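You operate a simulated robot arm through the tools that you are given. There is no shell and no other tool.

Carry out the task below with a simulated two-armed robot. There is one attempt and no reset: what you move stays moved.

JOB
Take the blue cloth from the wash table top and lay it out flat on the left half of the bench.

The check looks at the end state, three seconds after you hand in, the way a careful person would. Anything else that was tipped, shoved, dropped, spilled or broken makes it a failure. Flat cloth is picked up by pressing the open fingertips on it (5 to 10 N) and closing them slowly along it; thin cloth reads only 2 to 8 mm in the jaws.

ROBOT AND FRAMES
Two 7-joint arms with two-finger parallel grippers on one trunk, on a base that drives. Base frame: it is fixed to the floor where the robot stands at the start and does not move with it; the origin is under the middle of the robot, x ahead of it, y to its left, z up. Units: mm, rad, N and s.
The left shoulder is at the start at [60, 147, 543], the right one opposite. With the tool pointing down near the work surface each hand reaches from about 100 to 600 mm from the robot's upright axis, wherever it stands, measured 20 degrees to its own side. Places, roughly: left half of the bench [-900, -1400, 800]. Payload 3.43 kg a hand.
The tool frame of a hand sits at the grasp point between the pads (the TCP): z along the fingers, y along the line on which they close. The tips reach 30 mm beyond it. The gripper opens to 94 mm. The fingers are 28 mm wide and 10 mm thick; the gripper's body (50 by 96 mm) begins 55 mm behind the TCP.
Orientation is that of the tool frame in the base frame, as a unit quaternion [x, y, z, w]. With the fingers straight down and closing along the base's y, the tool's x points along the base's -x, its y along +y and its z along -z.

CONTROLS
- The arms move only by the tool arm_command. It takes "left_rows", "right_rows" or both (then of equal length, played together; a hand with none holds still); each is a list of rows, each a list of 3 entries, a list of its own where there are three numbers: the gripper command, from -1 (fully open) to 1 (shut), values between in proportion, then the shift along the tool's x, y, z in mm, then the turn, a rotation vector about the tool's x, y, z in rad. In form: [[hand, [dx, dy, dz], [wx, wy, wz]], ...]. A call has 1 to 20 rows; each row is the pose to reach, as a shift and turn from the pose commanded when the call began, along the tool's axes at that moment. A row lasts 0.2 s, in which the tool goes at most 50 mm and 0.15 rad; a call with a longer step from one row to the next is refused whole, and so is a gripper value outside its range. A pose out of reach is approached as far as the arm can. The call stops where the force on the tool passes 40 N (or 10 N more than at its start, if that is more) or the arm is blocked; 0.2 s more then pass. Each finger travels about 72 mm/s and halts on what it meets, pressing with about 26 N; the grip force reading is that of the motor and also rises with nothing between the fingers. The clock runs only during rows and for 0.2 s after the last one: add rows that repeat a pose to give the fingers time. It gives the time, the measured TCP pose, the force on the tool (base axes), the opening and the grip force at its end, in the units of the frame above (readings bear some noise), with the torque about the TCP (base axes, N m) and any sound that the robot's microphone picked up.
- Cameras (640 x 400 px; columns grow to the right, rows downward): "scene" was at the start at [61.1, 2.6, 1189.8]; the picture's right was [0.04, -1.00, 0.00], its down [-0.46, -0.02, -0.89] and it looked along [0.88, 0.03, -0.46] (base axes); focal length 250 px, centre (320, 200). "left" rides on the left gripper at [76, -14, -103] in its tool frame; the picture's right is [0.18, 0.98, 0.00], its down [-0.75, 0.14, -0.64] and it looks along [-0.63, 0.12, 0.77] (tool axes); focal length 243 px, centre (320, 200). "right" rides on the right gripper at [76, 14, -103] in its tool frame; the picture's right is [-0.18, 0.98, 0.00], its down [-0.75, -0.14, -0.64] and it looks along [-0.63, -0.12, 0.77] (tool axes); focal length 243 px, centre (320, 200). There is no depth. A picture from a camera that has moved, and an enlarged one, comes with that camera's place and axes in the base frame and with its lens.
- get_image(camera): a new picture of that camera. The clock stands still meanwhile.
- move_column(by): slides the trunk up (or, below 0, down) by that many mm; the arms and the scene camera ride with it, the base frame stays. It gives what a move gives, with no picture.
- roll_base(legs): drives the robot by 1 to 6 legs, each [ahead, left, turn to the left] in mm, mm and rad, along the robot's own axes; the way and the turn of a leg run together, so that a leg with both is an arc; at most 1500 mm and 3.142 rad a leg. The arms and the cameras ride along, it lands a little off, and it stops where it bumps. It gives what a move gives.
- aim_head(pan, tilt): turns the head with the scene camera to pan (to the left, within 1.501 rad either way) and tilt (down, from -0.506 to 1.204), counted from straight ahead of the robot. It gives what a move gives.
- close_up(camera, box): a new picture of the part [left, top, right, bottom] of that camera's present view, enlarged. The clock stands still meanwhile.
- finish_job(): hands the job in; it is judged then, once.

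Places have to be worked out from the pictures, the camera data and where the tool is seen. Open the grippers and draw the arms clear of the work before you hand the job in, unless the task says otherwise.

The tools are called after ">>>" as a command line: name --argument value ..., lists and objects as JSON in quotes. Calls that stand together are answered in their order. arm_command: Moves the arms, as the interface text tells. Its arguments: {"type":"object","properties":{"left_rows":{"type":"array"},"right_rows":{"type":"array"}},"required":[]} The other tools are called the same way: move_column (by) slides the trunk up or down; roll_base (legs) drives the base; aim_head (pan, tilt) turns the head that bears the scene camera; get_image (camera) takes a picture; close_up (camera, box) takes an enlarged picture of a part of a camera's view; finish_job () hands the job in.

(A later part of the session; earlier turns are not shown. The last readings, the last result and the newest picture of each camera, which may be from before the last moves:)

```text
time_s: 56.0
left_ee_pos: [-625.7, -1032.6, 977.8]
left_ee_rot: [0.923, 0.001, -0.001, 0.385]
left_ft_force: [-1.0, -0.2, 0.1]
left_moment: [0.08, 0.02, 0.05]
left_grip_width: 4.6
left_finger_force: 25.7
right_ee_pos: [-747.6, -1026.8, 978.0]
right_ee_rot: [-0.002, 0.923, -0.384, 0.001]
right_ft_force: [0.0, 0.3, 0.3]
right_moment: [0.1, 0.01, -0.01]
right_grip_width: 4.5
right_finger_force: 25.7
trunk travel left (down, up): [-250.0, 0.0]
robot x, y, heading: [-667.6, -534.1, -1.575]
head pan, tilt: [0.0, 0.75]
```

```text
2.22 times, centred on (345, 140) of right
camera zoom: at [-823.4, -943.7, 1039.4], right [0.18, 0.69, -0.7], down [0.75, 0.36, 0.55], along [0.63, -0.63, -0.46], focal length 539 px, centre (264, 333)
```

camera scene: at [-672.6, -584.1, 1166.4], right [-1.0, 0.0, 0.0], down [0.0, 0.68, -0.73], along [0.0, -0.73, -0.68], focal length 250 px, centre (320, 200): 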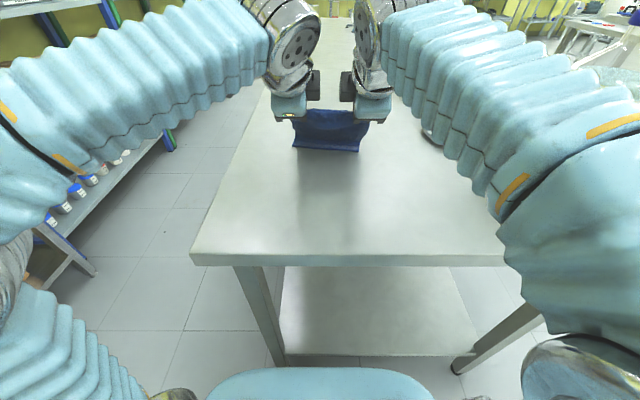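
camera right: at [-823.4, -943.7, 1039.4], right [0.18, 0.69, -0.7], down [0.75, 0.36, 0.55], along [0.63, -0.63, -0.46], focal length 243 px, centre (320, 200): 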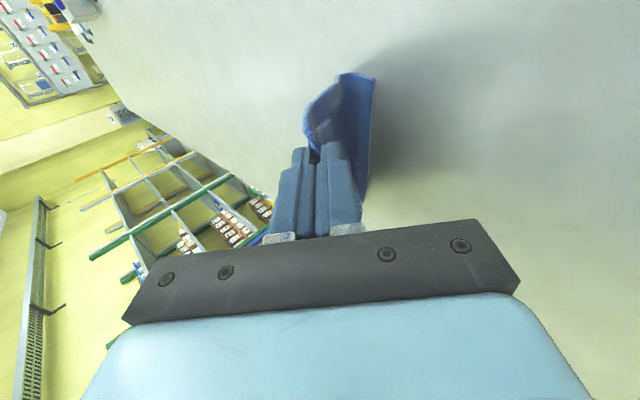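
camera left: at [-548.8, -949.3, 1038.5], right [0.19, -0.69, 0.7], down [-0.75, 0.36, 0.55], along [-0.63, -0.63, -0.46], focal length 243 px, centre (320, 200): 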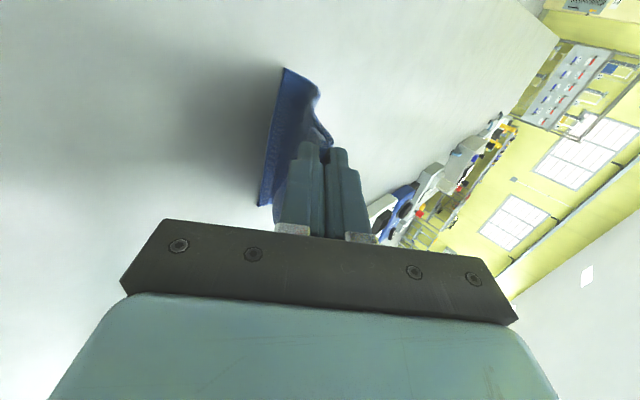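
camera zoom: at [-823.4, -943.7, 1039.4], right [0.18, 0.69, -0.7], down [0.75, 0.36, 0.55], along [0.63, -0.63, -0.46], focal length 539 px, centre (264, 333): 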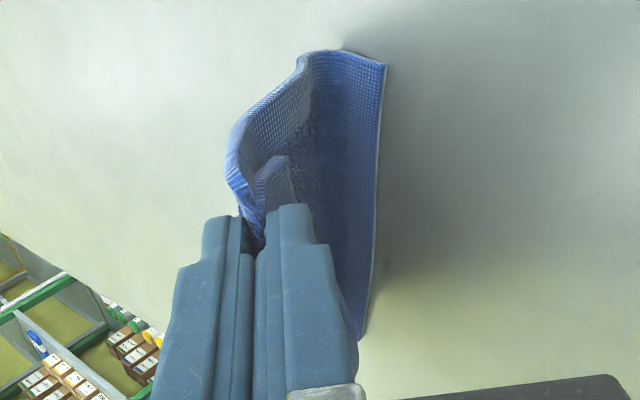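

The lower hem has bent toward the robot because I lowered too fast. I lift clear again, go forward, and this time will only just touch before drawing back along an arc.

>>> arm_command --left_rows '[[1, [0, 10, -10], [0, 0, 0]], [1, [0, 20, -20], [0, 0, 0]], [1, [0, 32, -32], [0, 0, 0]], [1, [0, 47, -17], [0, 0, 0]], [1, [0, 62, -2], [0, 0, 0]], [1, [0, 79, 16], [0, 0, 0]], [1, [0, 79, 16], [0, 0, 0]], [1, [0, 79, 16], [0, 0, 0]], [1, [0, 79, 16], [0, 0, 0]]]' --right_rows '[[1, [0, -10, -10], [0, 0, 0]], [1, [0, -20, -20], [0, 0, 0]], [1, [0, -32, -32], [0, 0, 0]], [1, [0, -47, -17], [0, 0, 0]], [1, [0, -62, -2], [0, 0, 0]], [1, [0, -79, 16], [0, 0, 0]], [1, [0, -79, 16], [0, 0, 0]], [1, [0, -79, 16], [0, 0, 0]], [1, [0, -79, 16], [0, 0, 0]]]'

>>> close_up --camera "scene" --box '[260, 60, 400, 160]'

>>> close_up --camera "left" --box '[160, 20, 360, 230]'

>>> close_up --camera "right" --box '[280, 20, 480, 230]'

```text
time_s: 58.0
left_ee_pos: [-625.8, -1099.8, 1022.4]
left_ee_rot: [0.923, 0.002, 0.0, 0.384]
left_ft_force: [-0.5, 0.1, 0.7]
left_moment: [0.07, 0.01, -0.04]
left_grip_width: 4.6
left_finger_force: 25.9
right_ee_pos: [-746.8, -1096.0, 1022.7]
right_ee_rot: [-0.001, 0.923, -0.384, 0.001]
right_ft_force: [0.3, 1.3, -0.4]
right_moment: [0.05, 0.03, 0.03]
right_grip_width: 4.7
right_finger_force: 26.3
trunk travel left (down, up): [-250.0, 0.0]
robot x, y, heading: [-669.0, -532.9, -1.572]
head pan, tilt: [0.0, 0.75]
```

```text
4.00 times, centred on (330, 110) of scene
camera zoom: at [-672.6, -584.1, 1166.4], right [-1.0, 0.0, 0.0], down [0.0, 0.68, -0.73], along [0.0, -0.73, -0.68], focal length 998 px, centre (280, 560)
```

zoom: 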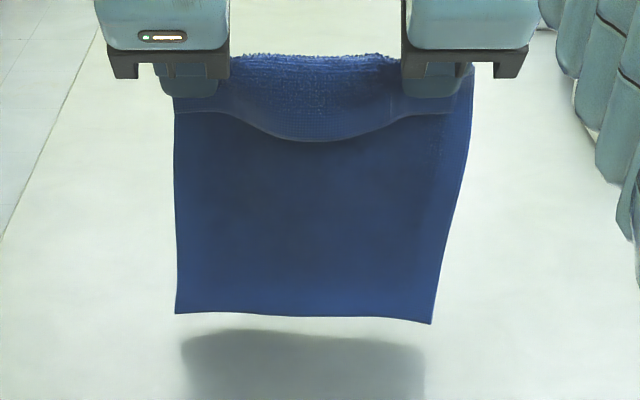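

```text
1.90 times, centred on (260, 125) of left
camera zoom: at [-549.0, -1017.0, 1081.1], right [0.19, -0.69, 0.7], down [-0.75, 0.36, 0.55], along [-0.63, -0.63, -0.46], focal length 462 px, centre (434, 343)
```

zoom: 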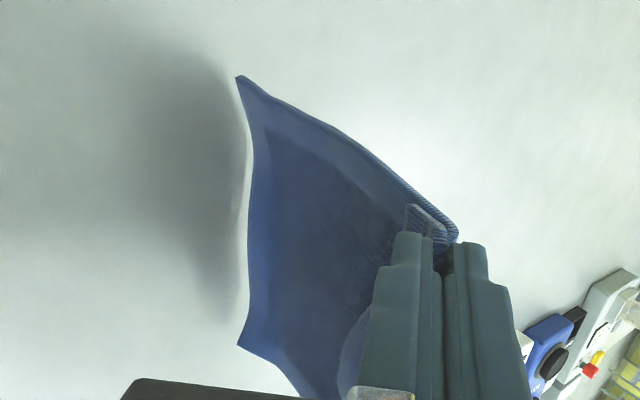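

```text
1.90 times, centred on (380, 125) of right
camera zoom: at [-821.5, -1012.1, 1084.0], right [0.18, 0.69, -0.7], down [0.75, 0.36, 0.55], along [0.63, -0.63, -0.46], focal length 462 px, centre (206, 343)
```

zoom: 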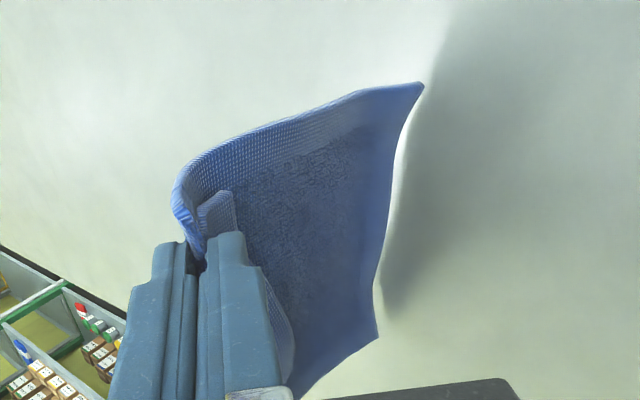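

The cloth hangs straight with its hem about 15 mm above the bench. I draw back faster than I lower, so that the hem only brushes the bench and trails.

>>> arm_command --left_rows '[[1, [0, -9.9, -4.2], [0, 0, 0]], [1, [0, -19.8, -8.5], [0, 0, 0]], [1, [0, -29.7, -12.7], [0, 0, 0]], [1, [0, -38.9, -17.7], [0, 0, 0]], [1, [0, -48.1, -22.6], [0, 0, 0]]]' --right_rows '[[1, [0, 9.9, -4.2], [0, 0, 0]], [1, [0, 19.8, -8.5], [0, 0, 0]], [1, [0, 29.7, -12.7], [0, 0, 0]], [1, [0, 38.9, -17.7], [0, 0, 0]], [1, [0, 48.1, -22.6], [0, 0, 0]]]'

>>> close_up --camera "scene" --box '[260, 60, 400, 160]'

>>> close_up --camera "left" --box '[160, 20, 360, 230]'

>>> close_up --camera "right" --box '[280, 20, 480, 230]'

```text
time_s: 59.2
left_ee_pos: [-627.6, -1050.2, 1004.5]
left_ee_rot: [0.923, 0.001, -0.001, 0.384]
left_ft_force: [0.1, -0.3, -0.5]
left_moment: [0.07, -0.01, -0.02]
left_grip_width: 4.7
left_finger_force: 25.5
right_ee_pos: [-748.7, -1043.0, 1005.2]
right_ee_rot: [-0.001, 0.923, -0.384, 0.0]
right_ft_force: [0.3, 0.2, -0.5]
right_moment: [0.08, 0.02, -0.02]
right_grip_width: 4.5
right_finger_force: 26.2
trunk travel left (down, up): [-250.0, 0.0]
robot x, y, heading: [-673.0, -528.7, -1.567]
head pan, tilt: [0.0, 0.75]
```

```text
4.00 times, centred on (330, 110) of scene
camera zoom: at [-672.6, -584.2, 1166.4], right [-1.0, 0.0, 0.0], down [0.0, 0.68, -0.73], along [0.0, -0.73, -0.68], focal length 998 px, centre (280, 560)
```

zoom: 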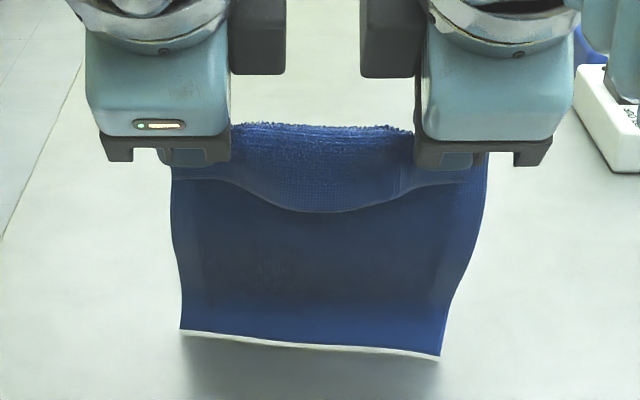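

```text
1.90 times, centred on (260, 125) of left
camera zoom: at [-550.6, -968.2, 1065.4], right [0.19, -0.69, 0.7], down [-0.75, 0.36, 0.55], along [-0.63, -0.63, -0.46], focal length 462 px, centre (434, 343)
```

zoom: 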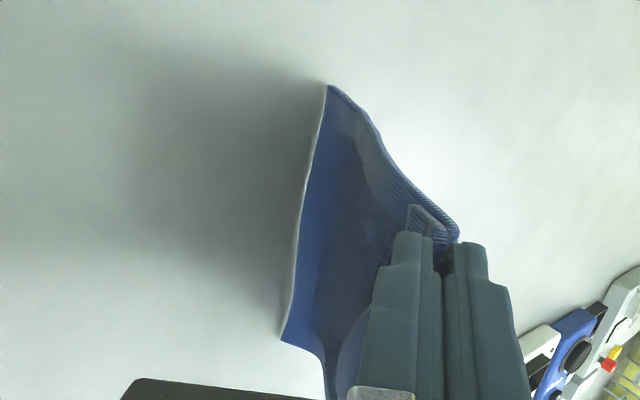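

```text
1.90 times, centred on (380, 125) of right
camera zoom: at [-823.6, -959.7, 1068.0], right [0.18, 0.69, -0.7], down [0.75, 0.36, 0.55], along [0.63, -0.63, -0.46], focal length 462 px, centre (206, 343)
```

zoom: 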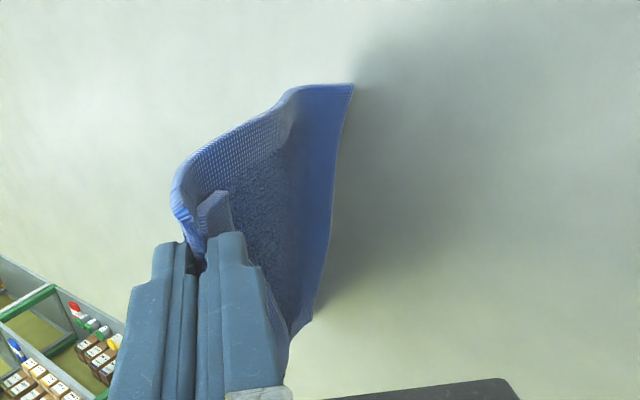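

The hem rests on the bench at about y=-1094 to -1124 while the hands are at y≈-1065, so it now trails away. I keep drawing back, lowering only a little, to pull it taut.

>>> arm_command --left_rows '[[1, [0, -8.5, -5.7], [0, 0, 0]], [1, [0, -17, -11.3], [0, 0, 0]], [1, [0, -25.5, -17], [0, 0, 0]], [1, [0, -34, -22.6], [0, 0, 0]], [1, [0, -42.4, -28.3], [0, 0, 0]]]' --right_rows '[[1, [0, 8.5, -5.7], [0, 0, 0]], [1, [0, 17, -11.3], [0, 0, 0]], [1, [0, 25.5, -17], [0, 0, 0]], [1, [0, 34, -22.6], [0, 0, 0]], [1, [0, 42.4, -28.3], [0, 0, 0]]]'

>>> close_up --camera "scene" --box '[260, 80, 400, 180]'

>>> close_up --camera "left" --box '[160, 20, 360, 230]'

>>> close_up --camera "right" --box '[280, 20, 480, 230]'

```text
time_s: 60.4
left_ee_pos: [-626.8, -1001.1, 994.7]
left_ee_rot: [0.923, 0.001, 0.001, 0.384]
left_ft_force: [-1.1, -0.1, -0.4]
left_moment: [0.1, 0.01, 0.03]
left_grip_width: 4.6
left_finger_force: 26.4
right_ee_pos: [-747.4, -994.5, 994.7]
right_ee_rot: [-0.002, 0.923, -0.385, 0.0]
right_ft_force: [0.7, 0.3, 0.6]
right_moment: [0.06, 0.0, -0.01]
right_grip_width: 4.4
right_finger_force: 26.2
trunk travel left (down, up): [-250.0, 0.0]
robot x, y, heading: [-673.4, -528.8, -1.569]
head pan, tilt: [0.0, 0.75]
```

```text
4.00 times, centred on (330, 130) of scene
camera zoom: at [-672.6, -584.2, 1166.4], right [-1.0, 0.0, 0.0], down [0.0, 0.68, -0.73], along [0.0, -0.73, -0.68], focal length 998 px, centre (280, 480)
```

zoom: 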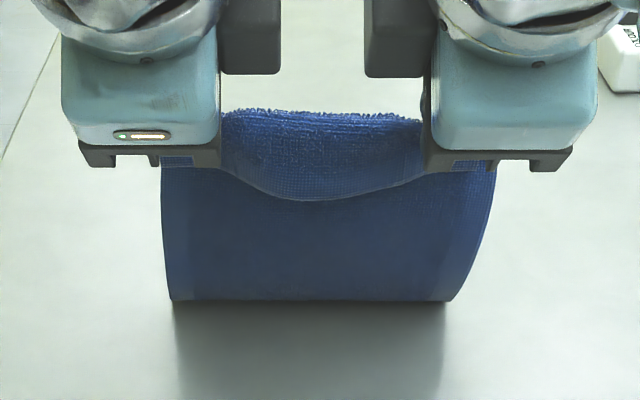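

```text
1.90 times, centred on (260, 125) of left
camera zoom: at [-548.8, -917.2, 1054.2], right [0.19, -0.69, 0.7], down [-0.75, 0.36, 0.55], along [-0.63, -0.63, -0.46], focal length 462 px, centre (434, 343)
```

zoom: 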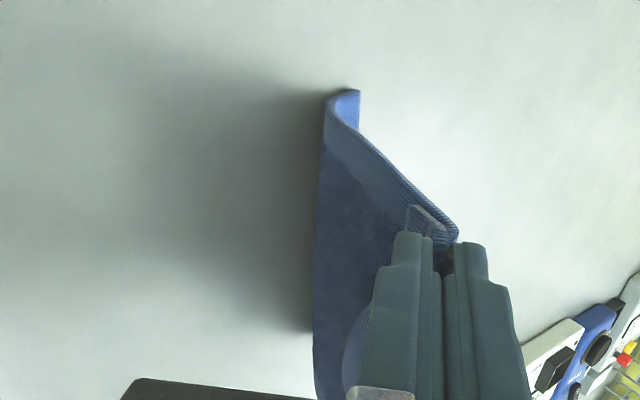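

```text
1.90 times, centred on (380, 125) of right
camera zoom: at [-823.0, -911.0, 1056.4], right [0.18, 0.69, -0.7], down [0.75, 0.36, 0.55], along [0.63, -0.63, -0.46], focal length 462 px, centre (206, 343)
```

zoom: 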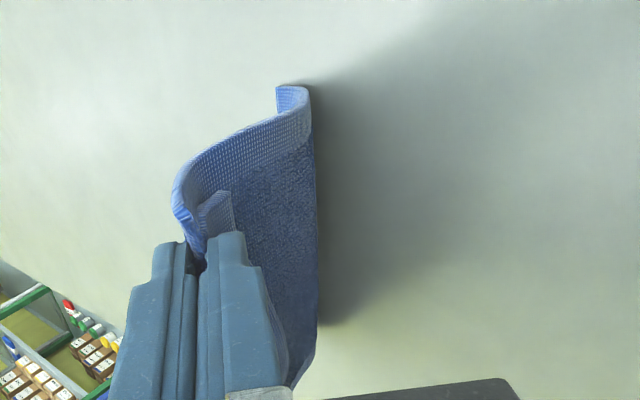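

The hem has flipped and now lies pointing away from the robot, as wanted. I continue lowering and drawing back in step, and start returning the hands to vertical.

>>> arm_command --left_rows '[[1, [0, -11.6, 2.5], [0.07, 0, 0]], [1, [0, -23.2, 5.1], [0.14, 0, 0]], [1, [0, -34.8, 7.6], [0.21, 0, 0]], [1, [0, -46.4, 10.2], [0.28, 0, 0]], [1, [0, -58, 12.7], [0.35, 0, 0]]]' --right_rows '[[1, [0, 11.6, 2.5], [-0.07, 0, 0]], [1, [0, 23.2, 5.1], [-0.14, 0, 0]], [1, [0, 34.8, 7.6], [-0.21, 0, 0]], [1, [0, 46.4, 10.2], [-0.28, 0, 0]], [1, [0, 58, 12.7], [-0.35, 0, 0]]]'

>>> close_up --camera "scene" --box '[250, 90, 410, 210]'

>>> get_image --camera "left"

>>> get_image --camera "right"

```text
time_s: 61.6
left_ee_pos: [-627.9, -967.9, 944.6]
left_ee_rot: [0.976, 0.001, -0.001, 0.218]
left_ft_force: [0.6, 0.1, 1.0]
left_moment: [-0.03, 0.05, 0.01]
left_grip_width: 4.6
left_finger_force: 25.6
right_ee_pos: [-749.6, -960.4, 943.4]
right_ee_rot: [-0.001, 0.976, -0.216, 0.0]
right_ft_force: [0.4, -0.5, -0.7]
right_moment: [-0.1, 0.0, 0.02]
right_grip_width: 4.5
right_finger_force: 25.8
trunk travel left (down, up): [-250.0, 0.0]
robot x, y, heading: [-669.6, -530.6, -1.573]
head pan, tilt: [0.0, 0.75]
```

```text
3.33 times, centred on (330, 150) of scene
camera zoom: at [-672.6, -584.0, 1166.4], right [-1.0, 0.0, 0.0], down [0.0, 0.68, -0.73], along [0.0, -0.73, -0.68], focal length 832 px, centre (287, 367)
```

zoom: 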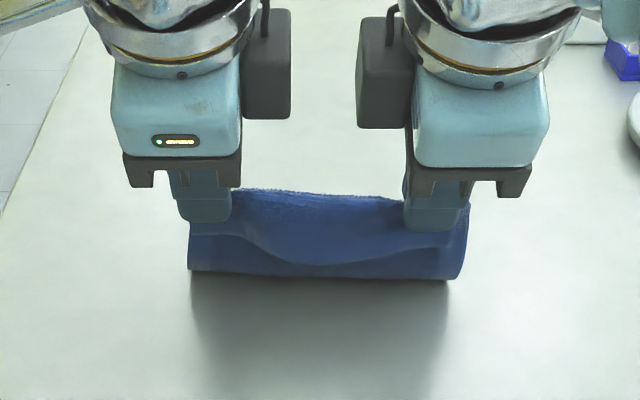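

```text
taken
camera left: at [-550.3, -911.3, 1029.0], right [0.19, -0.89, 0.42], down [-0.75, 0.14, 0.64], along [-0.63, -0.43, -0.64], focal length 243 px, centre (320, 200)
```

left: 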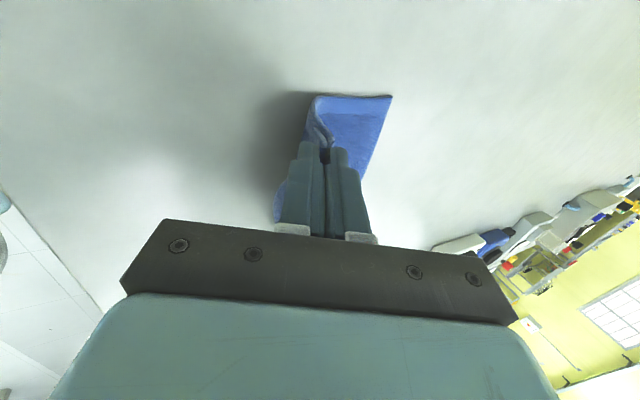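

```text
taken
camera right: at [-823.9, -903.9, 1029.4], right [0.18, 0.89, -0.42], down [0.75, 0.15, 0.64], along [0.63, -0.43, -0.64], focal length 243 px, centre (320, 200)
```

right: 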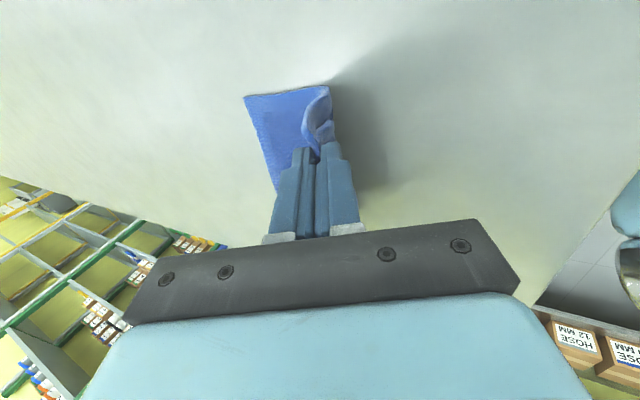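

The far part now lies on the bench (far edge at y≈-1081) and the rest rolls down toward the hands. I finish lowering to just above the bench while bringing the hands to vertical.

>>> arm_command --left_rows '[[1, [0, -10, 7.6], [0.0875, 0, 0]], [1, [0, -19.9, 15.2], [0.175, 0, 0]], [1, [0, -29.8, 22.8], [0.2625, 0, 0]], [1, [0, -39.7, 30.4], [0.35, 0, 0]], [1, [0, -48.6, 38], [0.4375, 0, 0]]]' --right_rows '[[1, [0, 10, 7.6], [-0.0875, 0, 0]], [1, [0, 19.9, 15.2], [-0.175, 0, 0]], [1, [0, 29.8, 22.8], [-0.2625, 0, 0]], [1, [0, 39.7, 30.4], [-0.35, 0, 0]], [1, [0, 48.6, 38], [-0.4375, 0, 0]]]'

>>> close_up --camera "scene" --box '[250, 90, 410, 210]'

>>> get_image --camera "left"

>>> get_image --camera "right"

```text
time_s: 62.8
left_ee_pos: [-627.6, -939.3, 890.0]
left_ee_rot: [1.0, 0.001, -0.001, 0.0]
left_ft_force: [-0.7, -0.4, 1.4]
left_moment: [-0.11, 0.01, 0.02]
left_grip_width: 4.7
left_finger_force: 26.2
right_ee_pos: [-747.0, -934.6, 888.6]
right_ee_rot: [-0.002, 1.0, -0.001, 0.0]
right_ft_force: [0.4, 0.2, 0.7]
right_moment: [-0.07, -0.02, 0.03]
right_grip_width: 4.6
right_finger_force: 25.9
trunk travel left (down, up): [-250.0, 0.0]
robot x, y, heading: [-676.8, -530.2, -1.571]
head pan, tilt: [0.0, 0.75]
```

```text
3.33 times, centred on (330, 150) of scene
camera zoom: at [-672.6, -583.8, 1166.5], right [-1.0, 0.0, 0.0], down [0.0, 0.68, -0.73], along [0.0, -0.73, -0.68], focal length 832 px, centre (287, 367)
```

zoom: 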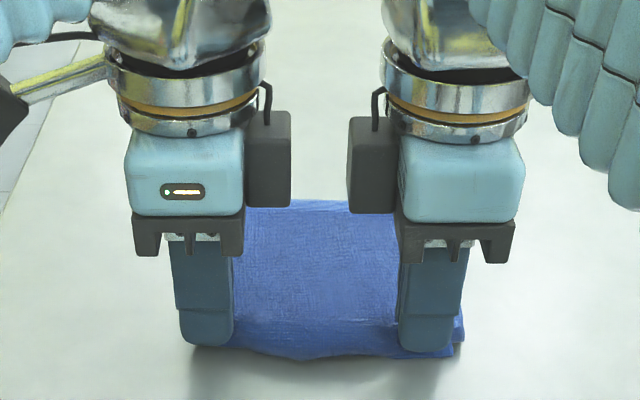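

```text
taken
camera left: at [-550.5, -924.3, 990.3], right [0.19, -0.98, 0.0], down [-0.75, -0.14, 0.64], along [-0.63, -0.12, -0.77], focal length 243 px, centre (320, 200)
```

left: 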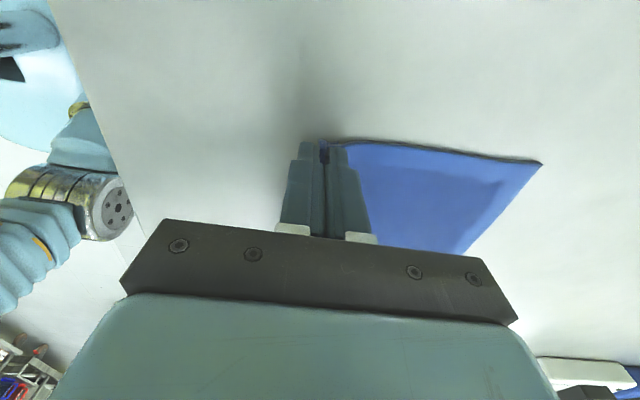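

```text
taken
camera right: at [-822.6, -919.9, 990.5], right [0.18, 0.98, 0.0], down [0.75, -0.14, 0.64], along [0.63, -0.12, -0.77], focal length 243 px, centre (320, 200)
```

right: 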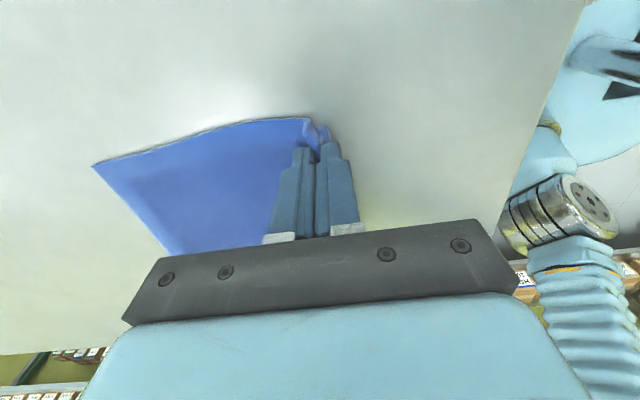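

The cloth body lies flat on the bench with only the gripped hem still up. I lower gently by 5 mm in small steps to find contact.

>>> arm_command --left_rows '[[1, [0, 0, 2], [0, 0, 0]], [1, [0, 0, 4], [0, 0, 0]], [1, [0, 0, 5], [0, 0, 0]]]' --right_rows '[[1, [0, 0, 2], [0, 0, 0]], [1, [0, 0, 4], [0, 0, 0]], [1, [0, 0, 5], [0, 0, 0]]]'

```text
time_s: 63.6
left_ee_pos: [-627.9, -938.7, 886.6]
left_ee_rot: [1.0, 0.002, -0.001, 0.002]
left_ft_force: [0.5, 0.8, 5.1]
left_moment: [-0.06, 0.0, -0.03]
left_grip_width: 4.5
left_finger_force: 26.4
right_ee_pos: [-746.3, -935.8, 885.8]
right_ee_rot: [-0.002, 1.0, -0.002, 0.0]
right_ft_force: [0.5, -1.1, 14.5]
right_moment: [-0.09, -0.05, 0.01]
right_grip_width: 4.7
right_finger_force: 26.1
trunk travel left (down, up): [-250.0, 0.0]
robot x, y, heading: [-674.0, -527.3, -1.567]
head pan, tilt: [0.0, 0.75]
```

Contact: 5 N left and 14.5 N right at tip height ≈856. I ease the right up 1 mm, then open both slowly with light pressure, so that the fingertips spread the fold out flat.

>>> arm_command --left_rows '[[1, [0, 0, -0.2], [0, 0, 0]], [0.94, [0, 0, -0.2], [0, 0, 0]], [0.9, [0, 0, -0.2], [0, 0, 0]], [0.86, [0, 0, -0.2], [0, 0, 0]], [0.82, [0, 0, -0.2], [0, 0, 0]], [0.78, [0, 0, -0.2], [0, 0, 0]], [0.74, [0, 0, -0.2], [0, 0, 0]]]' --right_rows '[[1, [0, 0, -1], [0, 0, 0]], [0.94, [0, 0, -1], [0, 0, 0]], [0.9, [0, 0, -1], [0, 0, 0]], [0.86, [0, 0, -1], [0, 0, 0]], [0.82, [0, 0, -1], [0, 0, 0]], [0.78, [0, 0, -1], [0, 0, 0]], [0.74, [0, 0, -1], [0, 0, 0]]]'

>>> close_up --camera "left" --box '[240, 100, 440, 260]'

>>> close_up --camera "right" --box '[220, 80, 420, 240]'

```text
time_s: 65.2
left_ee_pos: [-628.2, -939.2, 885.1]
left_ee_rot: [1.0, 0.001, -0.001, 0.001]
left_ft_force: [-0.2, 1.2, 3.4]
left_moment: [0.01, 0.02, -0.01]
left_grip_width: 12.3
left_finger_force: 0.0
right_ee_pos: [-747.1, -935.1, 885.7]
right_ee_rot: [-0.002, 1.0, 0.0, 0.0]
right_ft_force: [0.3, -0.1, 4.8]
right_moment: [0.01, -0.04, 0.0]
right_grip_width: 11.9
right_finger_force: 0.0
trunk travel left (down, up): [-250.0, 0.0]
robot x, y, heading: [-669.6, -534.6, -1.571]
head pan, tilt: [0.0, 0.75]
```

```text
2.50 times, centred on (340, 180) of left
camera zoom: at [-550.0, -925.4, 986.3], right [0.19, -0.98, 0.0], down [-0.75, -0.14, 0.64], along [-0.63, -0.12, -0.77], focal length 606 px, centre (270, 250)
```

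zoom: 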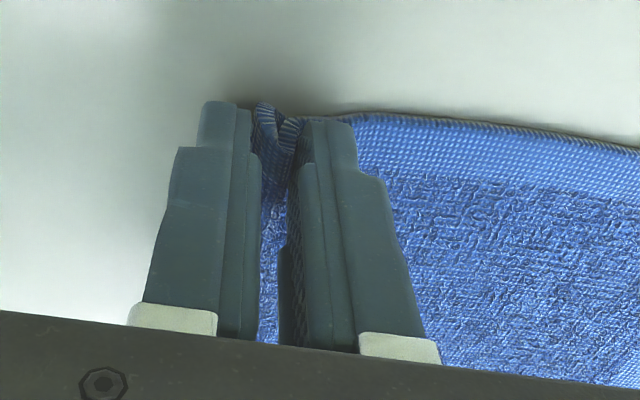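

```text
2.50 times, centred on (320, 160) of right
camera zoom: at [-822.6, -919.5, 987.1], right [0.18, 0.98, 0.0], down [0.75, -0.14, 0.64], along [0.63, -0.12, -0.77], focal length 606 px, centre (320, 300)
```

zoom: 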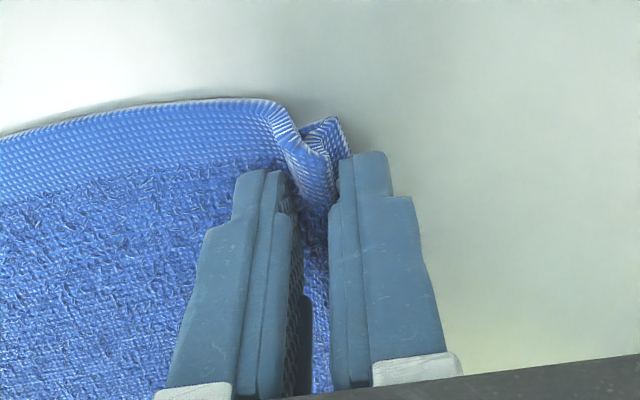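

The jaws are at 12 mm and the fold starts opening between the fingers. I keep opening slowly to about 40 mm at the same light pressure.

>>> arm_command --left_rows '[[0.7, [0, 0, 0], [0, 0, 0]], [0.66, [0, 0, 0], [0, 0, 0]], [0.62, [0, 0, 0], [0, 0, 0]], [0.58, [0, 0, 0], [0, 0, 0]], [0.54, [0, 0, 0], [0, 0, 0]], [0.5, [0, 0, 0], [0, 0, 0]], [0.46, [0, 0, 0], [0, 0, 0]], [0.42, [0, 0, 0], [0, 0, 0]], [0.38, [0, 0, 0], [0, 0, 0]], [0.34, [0, 0, 0], [0, 0, 0]], [0.3, [0, 0, 0], [0, 0, 0]], [0.26, [0, 0, 0], [0, 0, 0]], [0.22, [0, 0, 0], [0, 0, 0]], [0.18, [0, 0, 0], [0, 0, 0]], [0.15, [0, 0, 0], [0, 0, 0]]]' --right_rows '[[0.7, [0, 0, 0], [0, 0, 0]], [0.66, [0, 0, 0], [0, 0, 0]], [0.62, [0, 0, 0], [0, 0, 0]], [0.58, [0, 0, 0], [0, 0, 0]], [0.54, [0, 0, 0], [0, 0, 0]], [0.5, [0, 0, 0], [0, 0, 0]], [0.46, [0, 0, 0], [0, 0, 0]], [0.42, [0, 0, 0], [0, 0, 0]], [0.38, [0, 0, 0], [0, 0, 0]], [0.34, [0, 0, 0], [0, 0, 0]], [0.3, [0, 0, 0], [0, 0, 0]], [0.26, [0, 0, 0], [0, 0, 0]], [0.22, [0, 0, 0], [0, 0, 0]], [0.18, [0, 0, 0], [0, 0, 0]], [0.15, [0, 0, 0], [0, 0, 0]]]'

>>> close_up --camera "left" --box '[240, 100, 440, 260]'

>>> close_up --camera "right" --box '[220, 80, 420, 240]'

>>> close_up --camera "scene" --box '[250, 90, 410, 210]'

```text
time_s: 68.4
left_ee_pos: [-628.5, -941.3, 885.8]
left_ee_rot: [1.0, 0.001, 0.0, 0.0]
left_ft_force: [0.0, 0.9, 2.3]
left_moment: [-0.02, 0.0, 0.0]
left_grip_width: 39.5
left_finger_force: 0.1
right_ee_pos: [-747.2, -935.6, 883.8]
right_ee_rot: [-0.002, 1.0, -0.001, 0.0]
right_ft_force: [0.1, -0.4, 0.3]
right_moment: [0.01, -0.01, -0.02]
right_grip_width: 39.6
right_finger_force: 0.1
trunk travel left (down, up): [-250.0, 0.0]
robot x, y, heading: [-672.0, -529.6, -1.569]
head pan, tilt: [0.0, 0.75]
```

```text
2.50 times, centred on (340, 180) of left
camera zoom: at [-550.1, -925.5, 986.3], right [0.19, -0.98, 0.0], down [-0.75, -0.14, 0.64], along [-0.63, -0.12, -0.77], focal length 606 px, centre (270, 250)
```

zoom: 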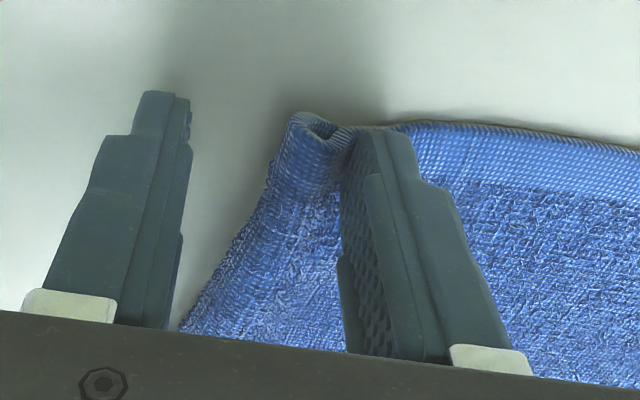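

```text
2.50 times, centred on (320, 160) of right
camera zoom: at [-822.6, -919.6, 987.1], right [0.18, 0.98, 0.0], down [0.75, -0.14, 0.64], along [0.63, -0.12, -0.77], focal length 606 px, centre (320, 300)
```

zoom: 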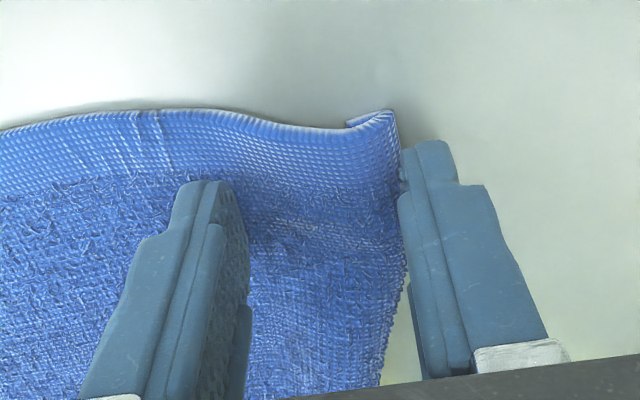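

```text
3.33 times, centred on (330, 150) of scene
camera zoom: at [-672.6, -583.8, 1166.4], right [-1.0, 0.0, 0.0], down [0.0, 0.68, -0.73], along [0.0, -0.73, -0.68], focal length 832 px, centre (287, 367)
```

zoom: 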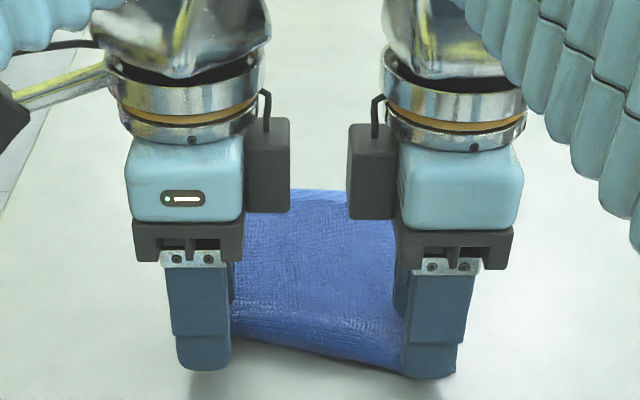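

The far part is flat but the near hem appears folded or rolled under at the left corner. I lift both hands straight up clear of the cloth and look at it.

>>> arm_command --left_rows '[[0.15, [0, 0, -15], [0, 0, 0]], [0.15, [0, 0, -35], [0, 0, 0]], [0.15, [0, -30, -60], [0, 0, 0]], [0.15, [0, -70, -80], [0, 0, 0]], [0.15, [30, -110, -90], [0, 0, 0]], [0.15, [60, -130, -90], [0, 0, 0]]]' --right_rows '[[0.15, [0, 0, -15], [0, 0, 0]], [0.15, [0, 0, -35], [0, 0, 0]], [0.15, [0, 30, -60], [0, 0, 0]], [0.15, [0, 70, -80], [0, 0, 0]], [0.15, [30, 110, -90], [0, 0, 0]], [0.15, [60, 130, -90], [0, 0, 0]]]'

>>> get_image --camera "scene"

>>> close_up --camera "scene" --box '[250, 100, 410, 220]'

```text
refused: row 5 steps farther than a row can; nothing moved
```

```text
taken
camera scene: at [-672.6, -583.8, 1166.4], right [-1.0, 0.0, 0.0], down [0.0, 0.68, -0.73], along [0.0, -0.73, -0.68], focal length 250 px, centre (320, 200)
```

scene: 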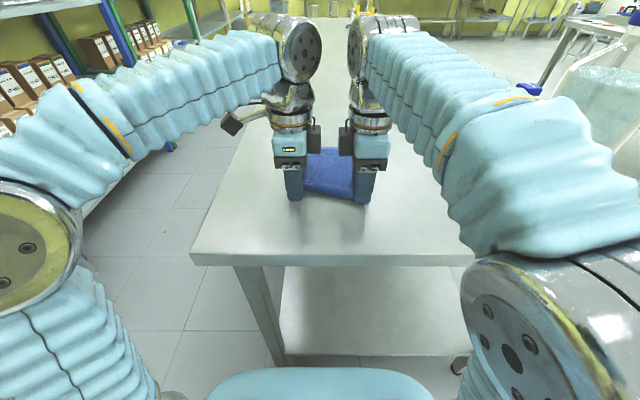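

```text
3.33 times, centred on (330, 160) of scene
camera zoom: at [-672.6, -583.8, 1166.4], right [-1.0, 0.0, 0.0], down [0.0, 0.68, -0.73], along [0.0, -0.73, -0.68], focal length 832 px, centre (287, 333)
```

zoom: 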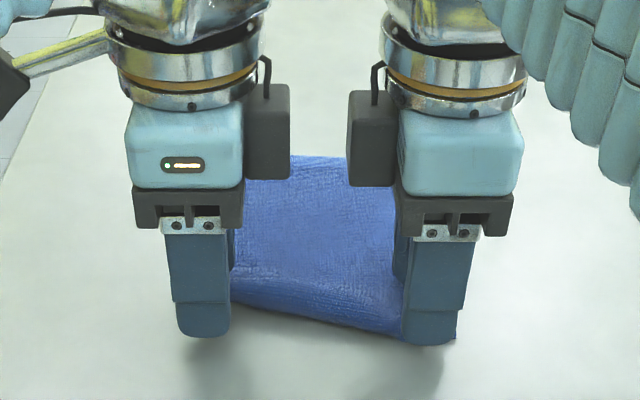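

The move was refused for a too-long step, so I repeat it with shorter steps: straight up first, then back toward the robot.

>>> arm_command --left_rows '[[0.15, [0, 0, -12], [0, 0, 0]], [0.15, [0, 0, -26], [0, 0, 0]], [0.15, [0, 0, -45], [0, 0, 0]], [0.15, [0, -25, -65], [0, 0, 0]], [0.15, [0, -60, -80], [0, 0, 0]], [0.15, [0, -95, -85], [0, 0, 0]], [0.15, [0, -120, -85], [0, 0, 0]]]' --right_rows '[[0.15, [0, 0, -12], [0, 0, 0]], [0.15, [0, 0, -26], [0, 0, 0]], [0.15, [0, 0, -45], [0, 0, 0]], [0.15, [0, 25, -65], [0, 0, 0]], [0.15, [0, 60, -80], [0, 0, 0]], [0.15, [0, 95, -85], [0, 0, 0]], [0.15, [0, 120, -85], [0, 0, 0]]]'

>>> get_image --camera "scene"

>>> get_image --camera "left"

>>> get_image --camera "right"

```text
time_s: 70.0
left_ee_pos: [-626.4, -821.9, 971.5]
left_ee_rot: [1.0, 0.0, -0.001, 0.001]
left_ft_force: [-0.5, -1.0, -0.6]
left_moment: [-0.03, 0.01, 0.01]
left_grip_width: 40.2
left_finger_force: 0.1
right_ee_pos: [-747.7, -815.1, 969.7]
right_ee_rot: [-0.001, 1.0, 0.001, 0.0]
right_ft_force: [0.5, -0.6, -0.2]
right_moment: [0.05, 0.01, 0.0]
right_grip_width: 39.8
right_finger_force: 0.1
trunk travel left (down, up): [-250.0, 0.0]
robot x, y, heading: [-672.0, -531.5, -1.565]
head pan, tilt: [0.0, 0.75]
```

```text
taken
camera scene: at [-672.5, -584.2, 1166.4], right [-1.0, 0.0, 0.0], down [0.0, 0.68, -0.73], along [0.0, -0.73, -0.68], focal length 250 px, centre (320, 200)
```

scene: 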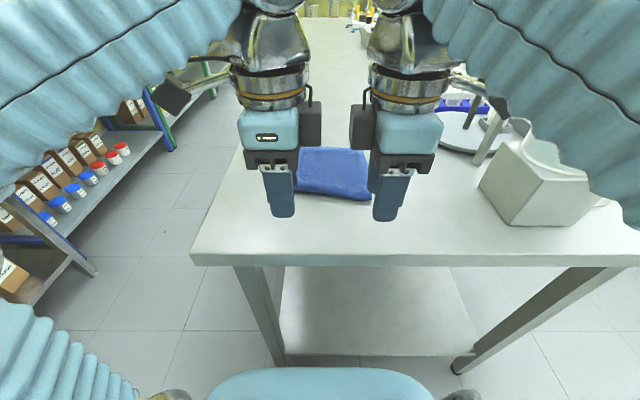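

```text
taken
camera left: at [-550.0, -806.4, 1071.0], right [0.18, -0.98, 0.0], down [-0.75, -0.14, 0.64], along [-0.63, -0.12, -0.77], focal length 243 px, centre (320, 200)
```

left: 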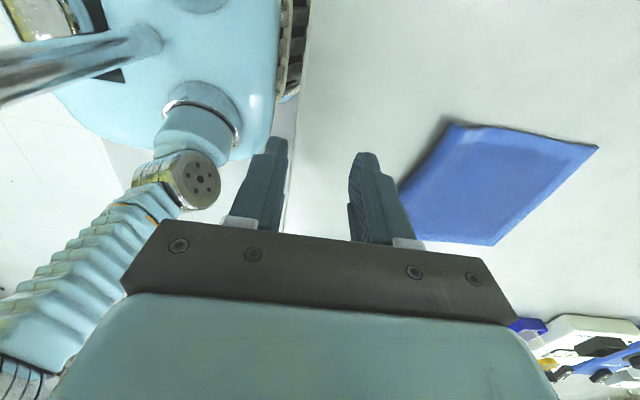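

```text
taken
camera right: at [-824.1, -800.2, 1071.6], right [0.18, 0.98, 0.0], down [0.75, -0.14, 0.64], along [0.63, -0.12, -0.77], focal length 243 px, centre (320, 200)
```

right: 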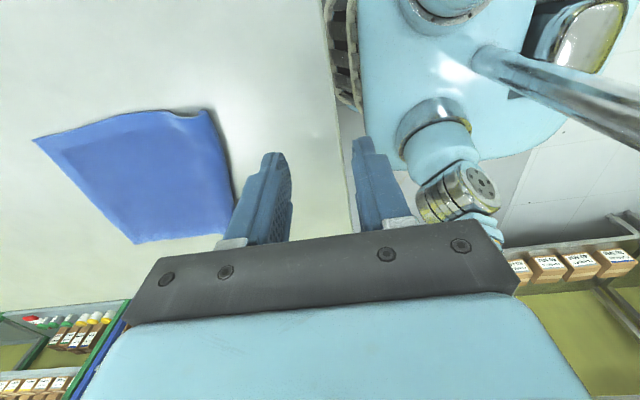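

The hands are clear and the gray box is untouched. I zoom in on the cloth to see how the near hem lies.

>>> close_up --camera "scene" --box '[270, 135, 400, 225]'

>>> close_up --camera "left" --box '[380, 100, 620, 260]'

>>> close_up --camera "right" --box '[20, 90, 260, 250]'

```text
4.44 times, centred on (335, 180) of scene
camera zoom: at [-672.5, -584.2, 1166.4], right [-1.0, 0.0, 0.0], down [0.0, 0.68, -0.73], along [0.0, -0.73, -0.68], focal length 1109 px, centre (253, 289)
```

zoom: 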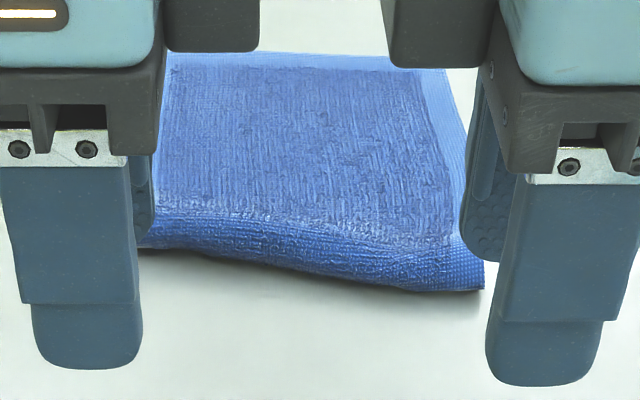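

```text
2.50 times, centred on (500, 180) of left
camera zoom: at [-550.0, -806.4, 1071.0], right [0.18, -0.98, 0.0], down [-0.75, -0.14, 0.64], along [-0.63, -0.12, -0.77], focal length 606 px, centre (-130, 250)
```

zoom: 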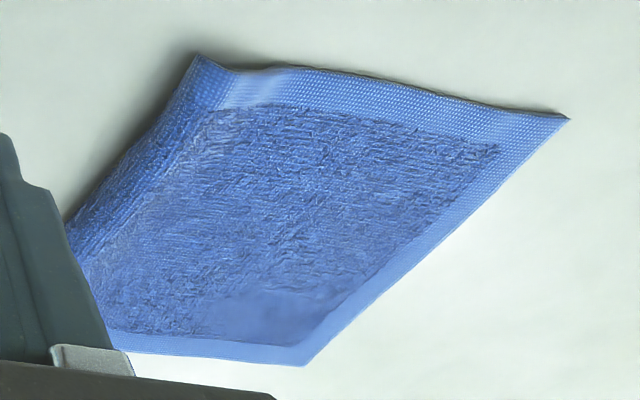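

```text
2.50 times, centred on (140, 170) of right
camera zoom: at [-824.1, -800.2, 1071.6], right [0.18, 0.98, 0.0], down [0.75, -0.14, 0.64], along [0.63, -0.12, -0.77], focal length 606 px, centre (770, 275)
```

zoom: 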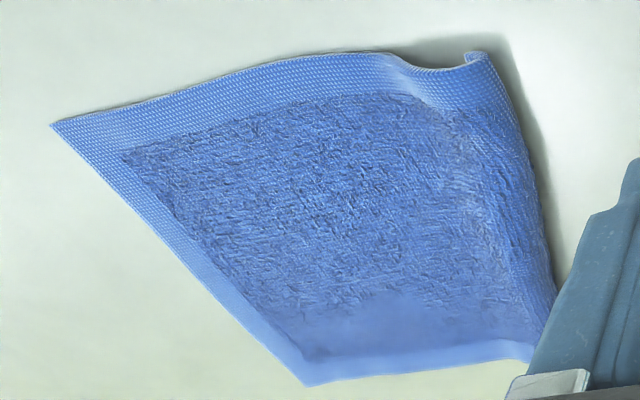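

The near hem is tucked under the cloth along the near edge (about 40 mm at the left, 20 mm at the right), while the rest lies flat. I'll press closed fingertips near the far hem and drag the cloth away, so the bench friction unrolls the tucked hem; first I bring the hands above that place.

>>> arm_command --left_rows '[[0.4, [0, 40, 0], [-0.07, 0, 0]], [0.7, [0, 80, 5], [-0.145, 0, 0]], [0.85, [0, 120, 15], [-0.22, 0, 0]], [0.85, [0, 160, 30], [-0.29, 0, 0]], [0.85, [0, 195, 50], [-0.365, 0, 0]], [0.85, [0, 230, 70], [-0.436, 0, 0]], [0.85, [0, 230, 70], [-0.436, 0, 0]]]' --right_rows '[[0.4, [0, -42, 0], [0.07, 0, 0]], [0.7, [0, -84, 5], [0.145, 0, 0]], [0.85, [0, -125, 15], [0.22, 0, 0]], [0.85, [0, -165, 30], [0.29, 0, 0]], [0.85, [0, -200, 50], [0.365, 0, 0]], [0.85, [0, -235, 70], [0.436, 0, 0]], [0.85, [0, -235, 70], [0.436, 0, 0]]]'

>>> get_image --camera "left"

>>> get_image --camera "right"

>>> get_image --camera "scene"

```text
time_s: 71.6
left_ee_pos: [-624.9, -1052.3, 900.4]
left_ee_rot: [0.976, 0.002, 0.001, 0.217]
left_ft_force: [0.1, 0.4, -0.1]
left_moment: [-0.01, 0.02, 0.0]
left_grip_width: 7.3
left_finger_force: 0.0
right_ee_pos: [-745.8, -1050.7, 899.3]
right_ee_rot: [-0.001, 0.976, -0.217, 0.0]
right_ft_force: [-0.2, 0.5, 0.8]
right_moment: [0.0, -0.01, -0.04]
right_grip_width: 7.2
right_finger_force: 0.0
trunk travel left (down, up): [-250.0, 0.0]
robot x, y, heading: [-672.0, -529.7, -1.57]
head pan, tilt: [0.0, 0.75]
```

```text
taken
camera left: at [-548.6, -996.0, 984.6], right [0.19, -0.89, 0.42], down [-0.75, 0.14, 0.64], along [-0.63, -0.43, -0.64], focal length 243 px, centre (320, 200)
```

left: 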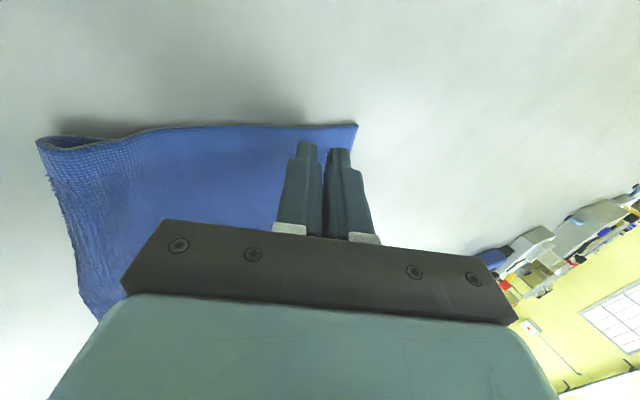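

```text
taken
camera right: at [-821.6, -993.4, 985.3], right [0.18, 0.89, -0.42], down [0.75, 0.15, 0.64], along [0.63, -0.43, -0.64], focal length 243 px, centre (320, 200)
```

right: 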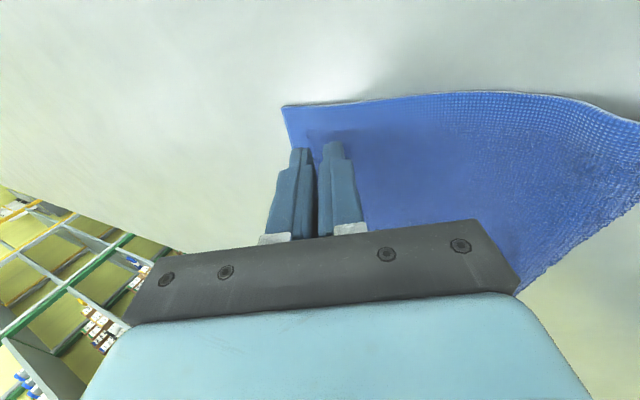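

```text
taken
camera scene: at [-672.6, -584.4, 1166.4], right [-1.0, 0.0, 0.0], down [0.0, 0.68, -0.73], along [0.0, -0.73, -0.68], focal length 250 px, centre (320, 200)
```

scene: 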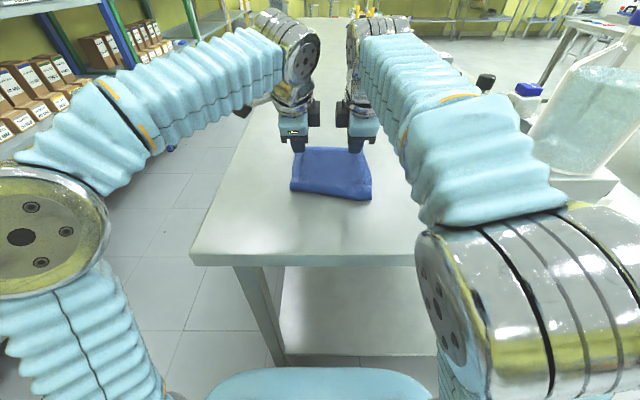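

The fingertips are about 18 mm above the cloth, 20–30 mm inside the far hem. I lower 16 mm in small steps to find contact.

>>> arm_command --left_rows '[[0.85, [0, -2.5, 5.4], [0, 0, 0]], [0.85, [0, -5.1, 10.9], [0, 0, 0]], [0.85, [0, -5.9, 12.7], [0, 0, 0]], [0.85, [0, -6.8, 14.5], [0, 0, 0]]]' --right_rows '[[0.85, [0, 2.5, 5.4], [0, 0, 0]], [0.85, [0, 5.1, 10.9], [0, 0, 0]], [0.85, [0, 5.9, 12.7], [0, 0, 0]], [0.85, [0, 6.8, 14.5], [0, 0, 0]]]'

```text
time_s: 72.6
left_ee_pos: [-626.2, -1049.4, 885.0]
left_ee_rot: [0.976, 0.001, -0.001, 0.218]
left_ft_force: [1.4, 0.0, 8.8]
left_moment: [-0.03, -0.04, 0.03]
left_grip_width: 4.9
left_finger_force: 0.0
right_ee_pos: [-747.3, -1048.2, 885.2]
right_ee_rot: [-0.002, 0.976, -0.218, 0.001]
right_ft_force: [0.8, -0.2, 10.5]
right_moment: [-0.03, -0.03, -0.01]
right_grip_width: 4.8
right_finger_force: 0.0
trunk travel left (down, up): [-250.0, 0.0]
robot x, y, heading: [-671.8, -533.6, -1.57]
head pan, tilt: [0.0, 0.75]
```

Both press at about 9–10 N. I drag forward 40 mm slowly and check whether the cloth follows.

>>> arm_command --left_rows '[[0.85, [0, 4.5, 2.1], [0, 0, 0]], [0.85, [0, 9.1, 4.2], [0, 0, 0]], [0.85, [0, 13.6, 6.3], [0, 0, 0]], [0.85, [0, 18.1, 8.5], [0, 0, 0]], [0.85, [0, 22.7, 10.6], [0, 0, 0]], [0.85, [0, 27.2, 12.7], [0, 0, 0]], [0.85, [0, 31.7, 14.8], [0, 0, 0]], [0.85, [0, 36.2, 16.9], [0, 0, 0]]]' --right_rows '[[0.85, [0, -4.5, 2.1], [0, 0, 0]], [0.85, [0, -9.1, 4.2], [0, 0, 0]], [0.85, [0, -13.6, 6.3], [0, 0, 0]], [0.85, [0, -18.1, 8.5], [0, 0, 0]], [0.85, [0, -22.7, 10.6], [0, 0, 0]], [0.85, [0, -27.2, 12.7], [0, 0, 0]], [0.85, [0, -31.7, 14.8], [0, 0, 0]], [0.85, [0, -36.2, 16.9], [0, 0, 0]]]'

>>> get_image --camera "left"

>>> get_image --camera "right"

>>> close_up --camera "scene" --box '[250, 110, 410, 220]'

```text
time_s: 74.4
left_ee_pos: [-626.9, -1090.1, 884.3]
left_ee_rot: [0.976, 0.001, 0.0, 0.219]
left_ft_force: [-0.2, 1.9, 11.8]
left_moment: [0.06, 0.04, 0.0]
left_grip_width: 5.4
left_finger_force: 0.0
right_ee_pos: [-746.2, -1090.1, 885.8]
right_ee_rot: [-0.002, 0.976, -0.217, 0.001]
right_ft_force: [-0.5, 1.9, 8.9]
right_moment: [0.05, -0.03, 0.03]
right_grip_width: 5.5
right_finger_force: 0.0
trunk travel left (down, up): [-250.0, 0.0]
robot x, y, heading: [-672.3, -530.1, -1.571]
head pan, tilt: [0.0, 0.75]
```

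```text
taken
camera left: at [-549.7, -1032.9, 969.7], right [0.19, -0.89, 0.42], down [-0.75, 0.14, 0.64], along [-0.63, -0.43, -0.64], focal length 243 px, centre (320, 200)
```

left: 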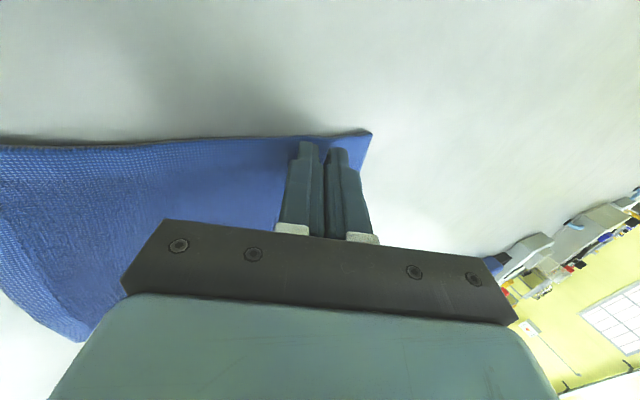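

```text
taken
camera right: at [-823.0, -1032.0, 971.3], right [0.18, 0.89, -0.42], down [0.75, 0.15, 0.64], along [0.63, -0.43, -0.64], focal length 243 px, centre (320, 200)
```

right: 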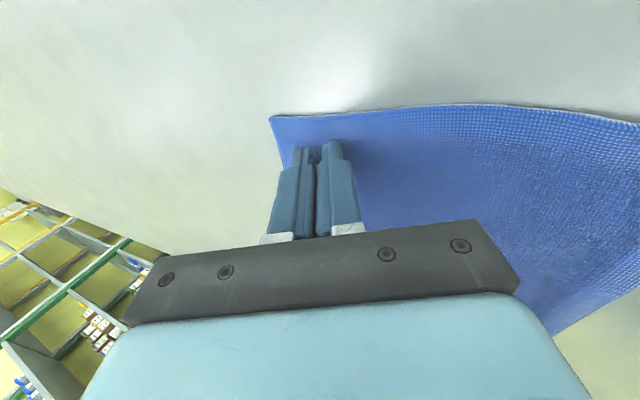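

```text
3.64 times, centred on (330, 165) of scene
camera zoom: at [-672.6, -582.4, 1166.6], right [-1.0, 0.0, 0.0], down [0.0, 0.68, -0.73], along [0.0, -0.73, -0.68], focal length 908 px, centre (284, 327)
```

zoom: 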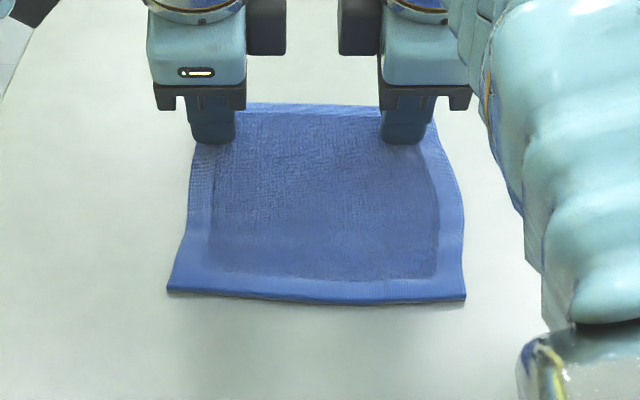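

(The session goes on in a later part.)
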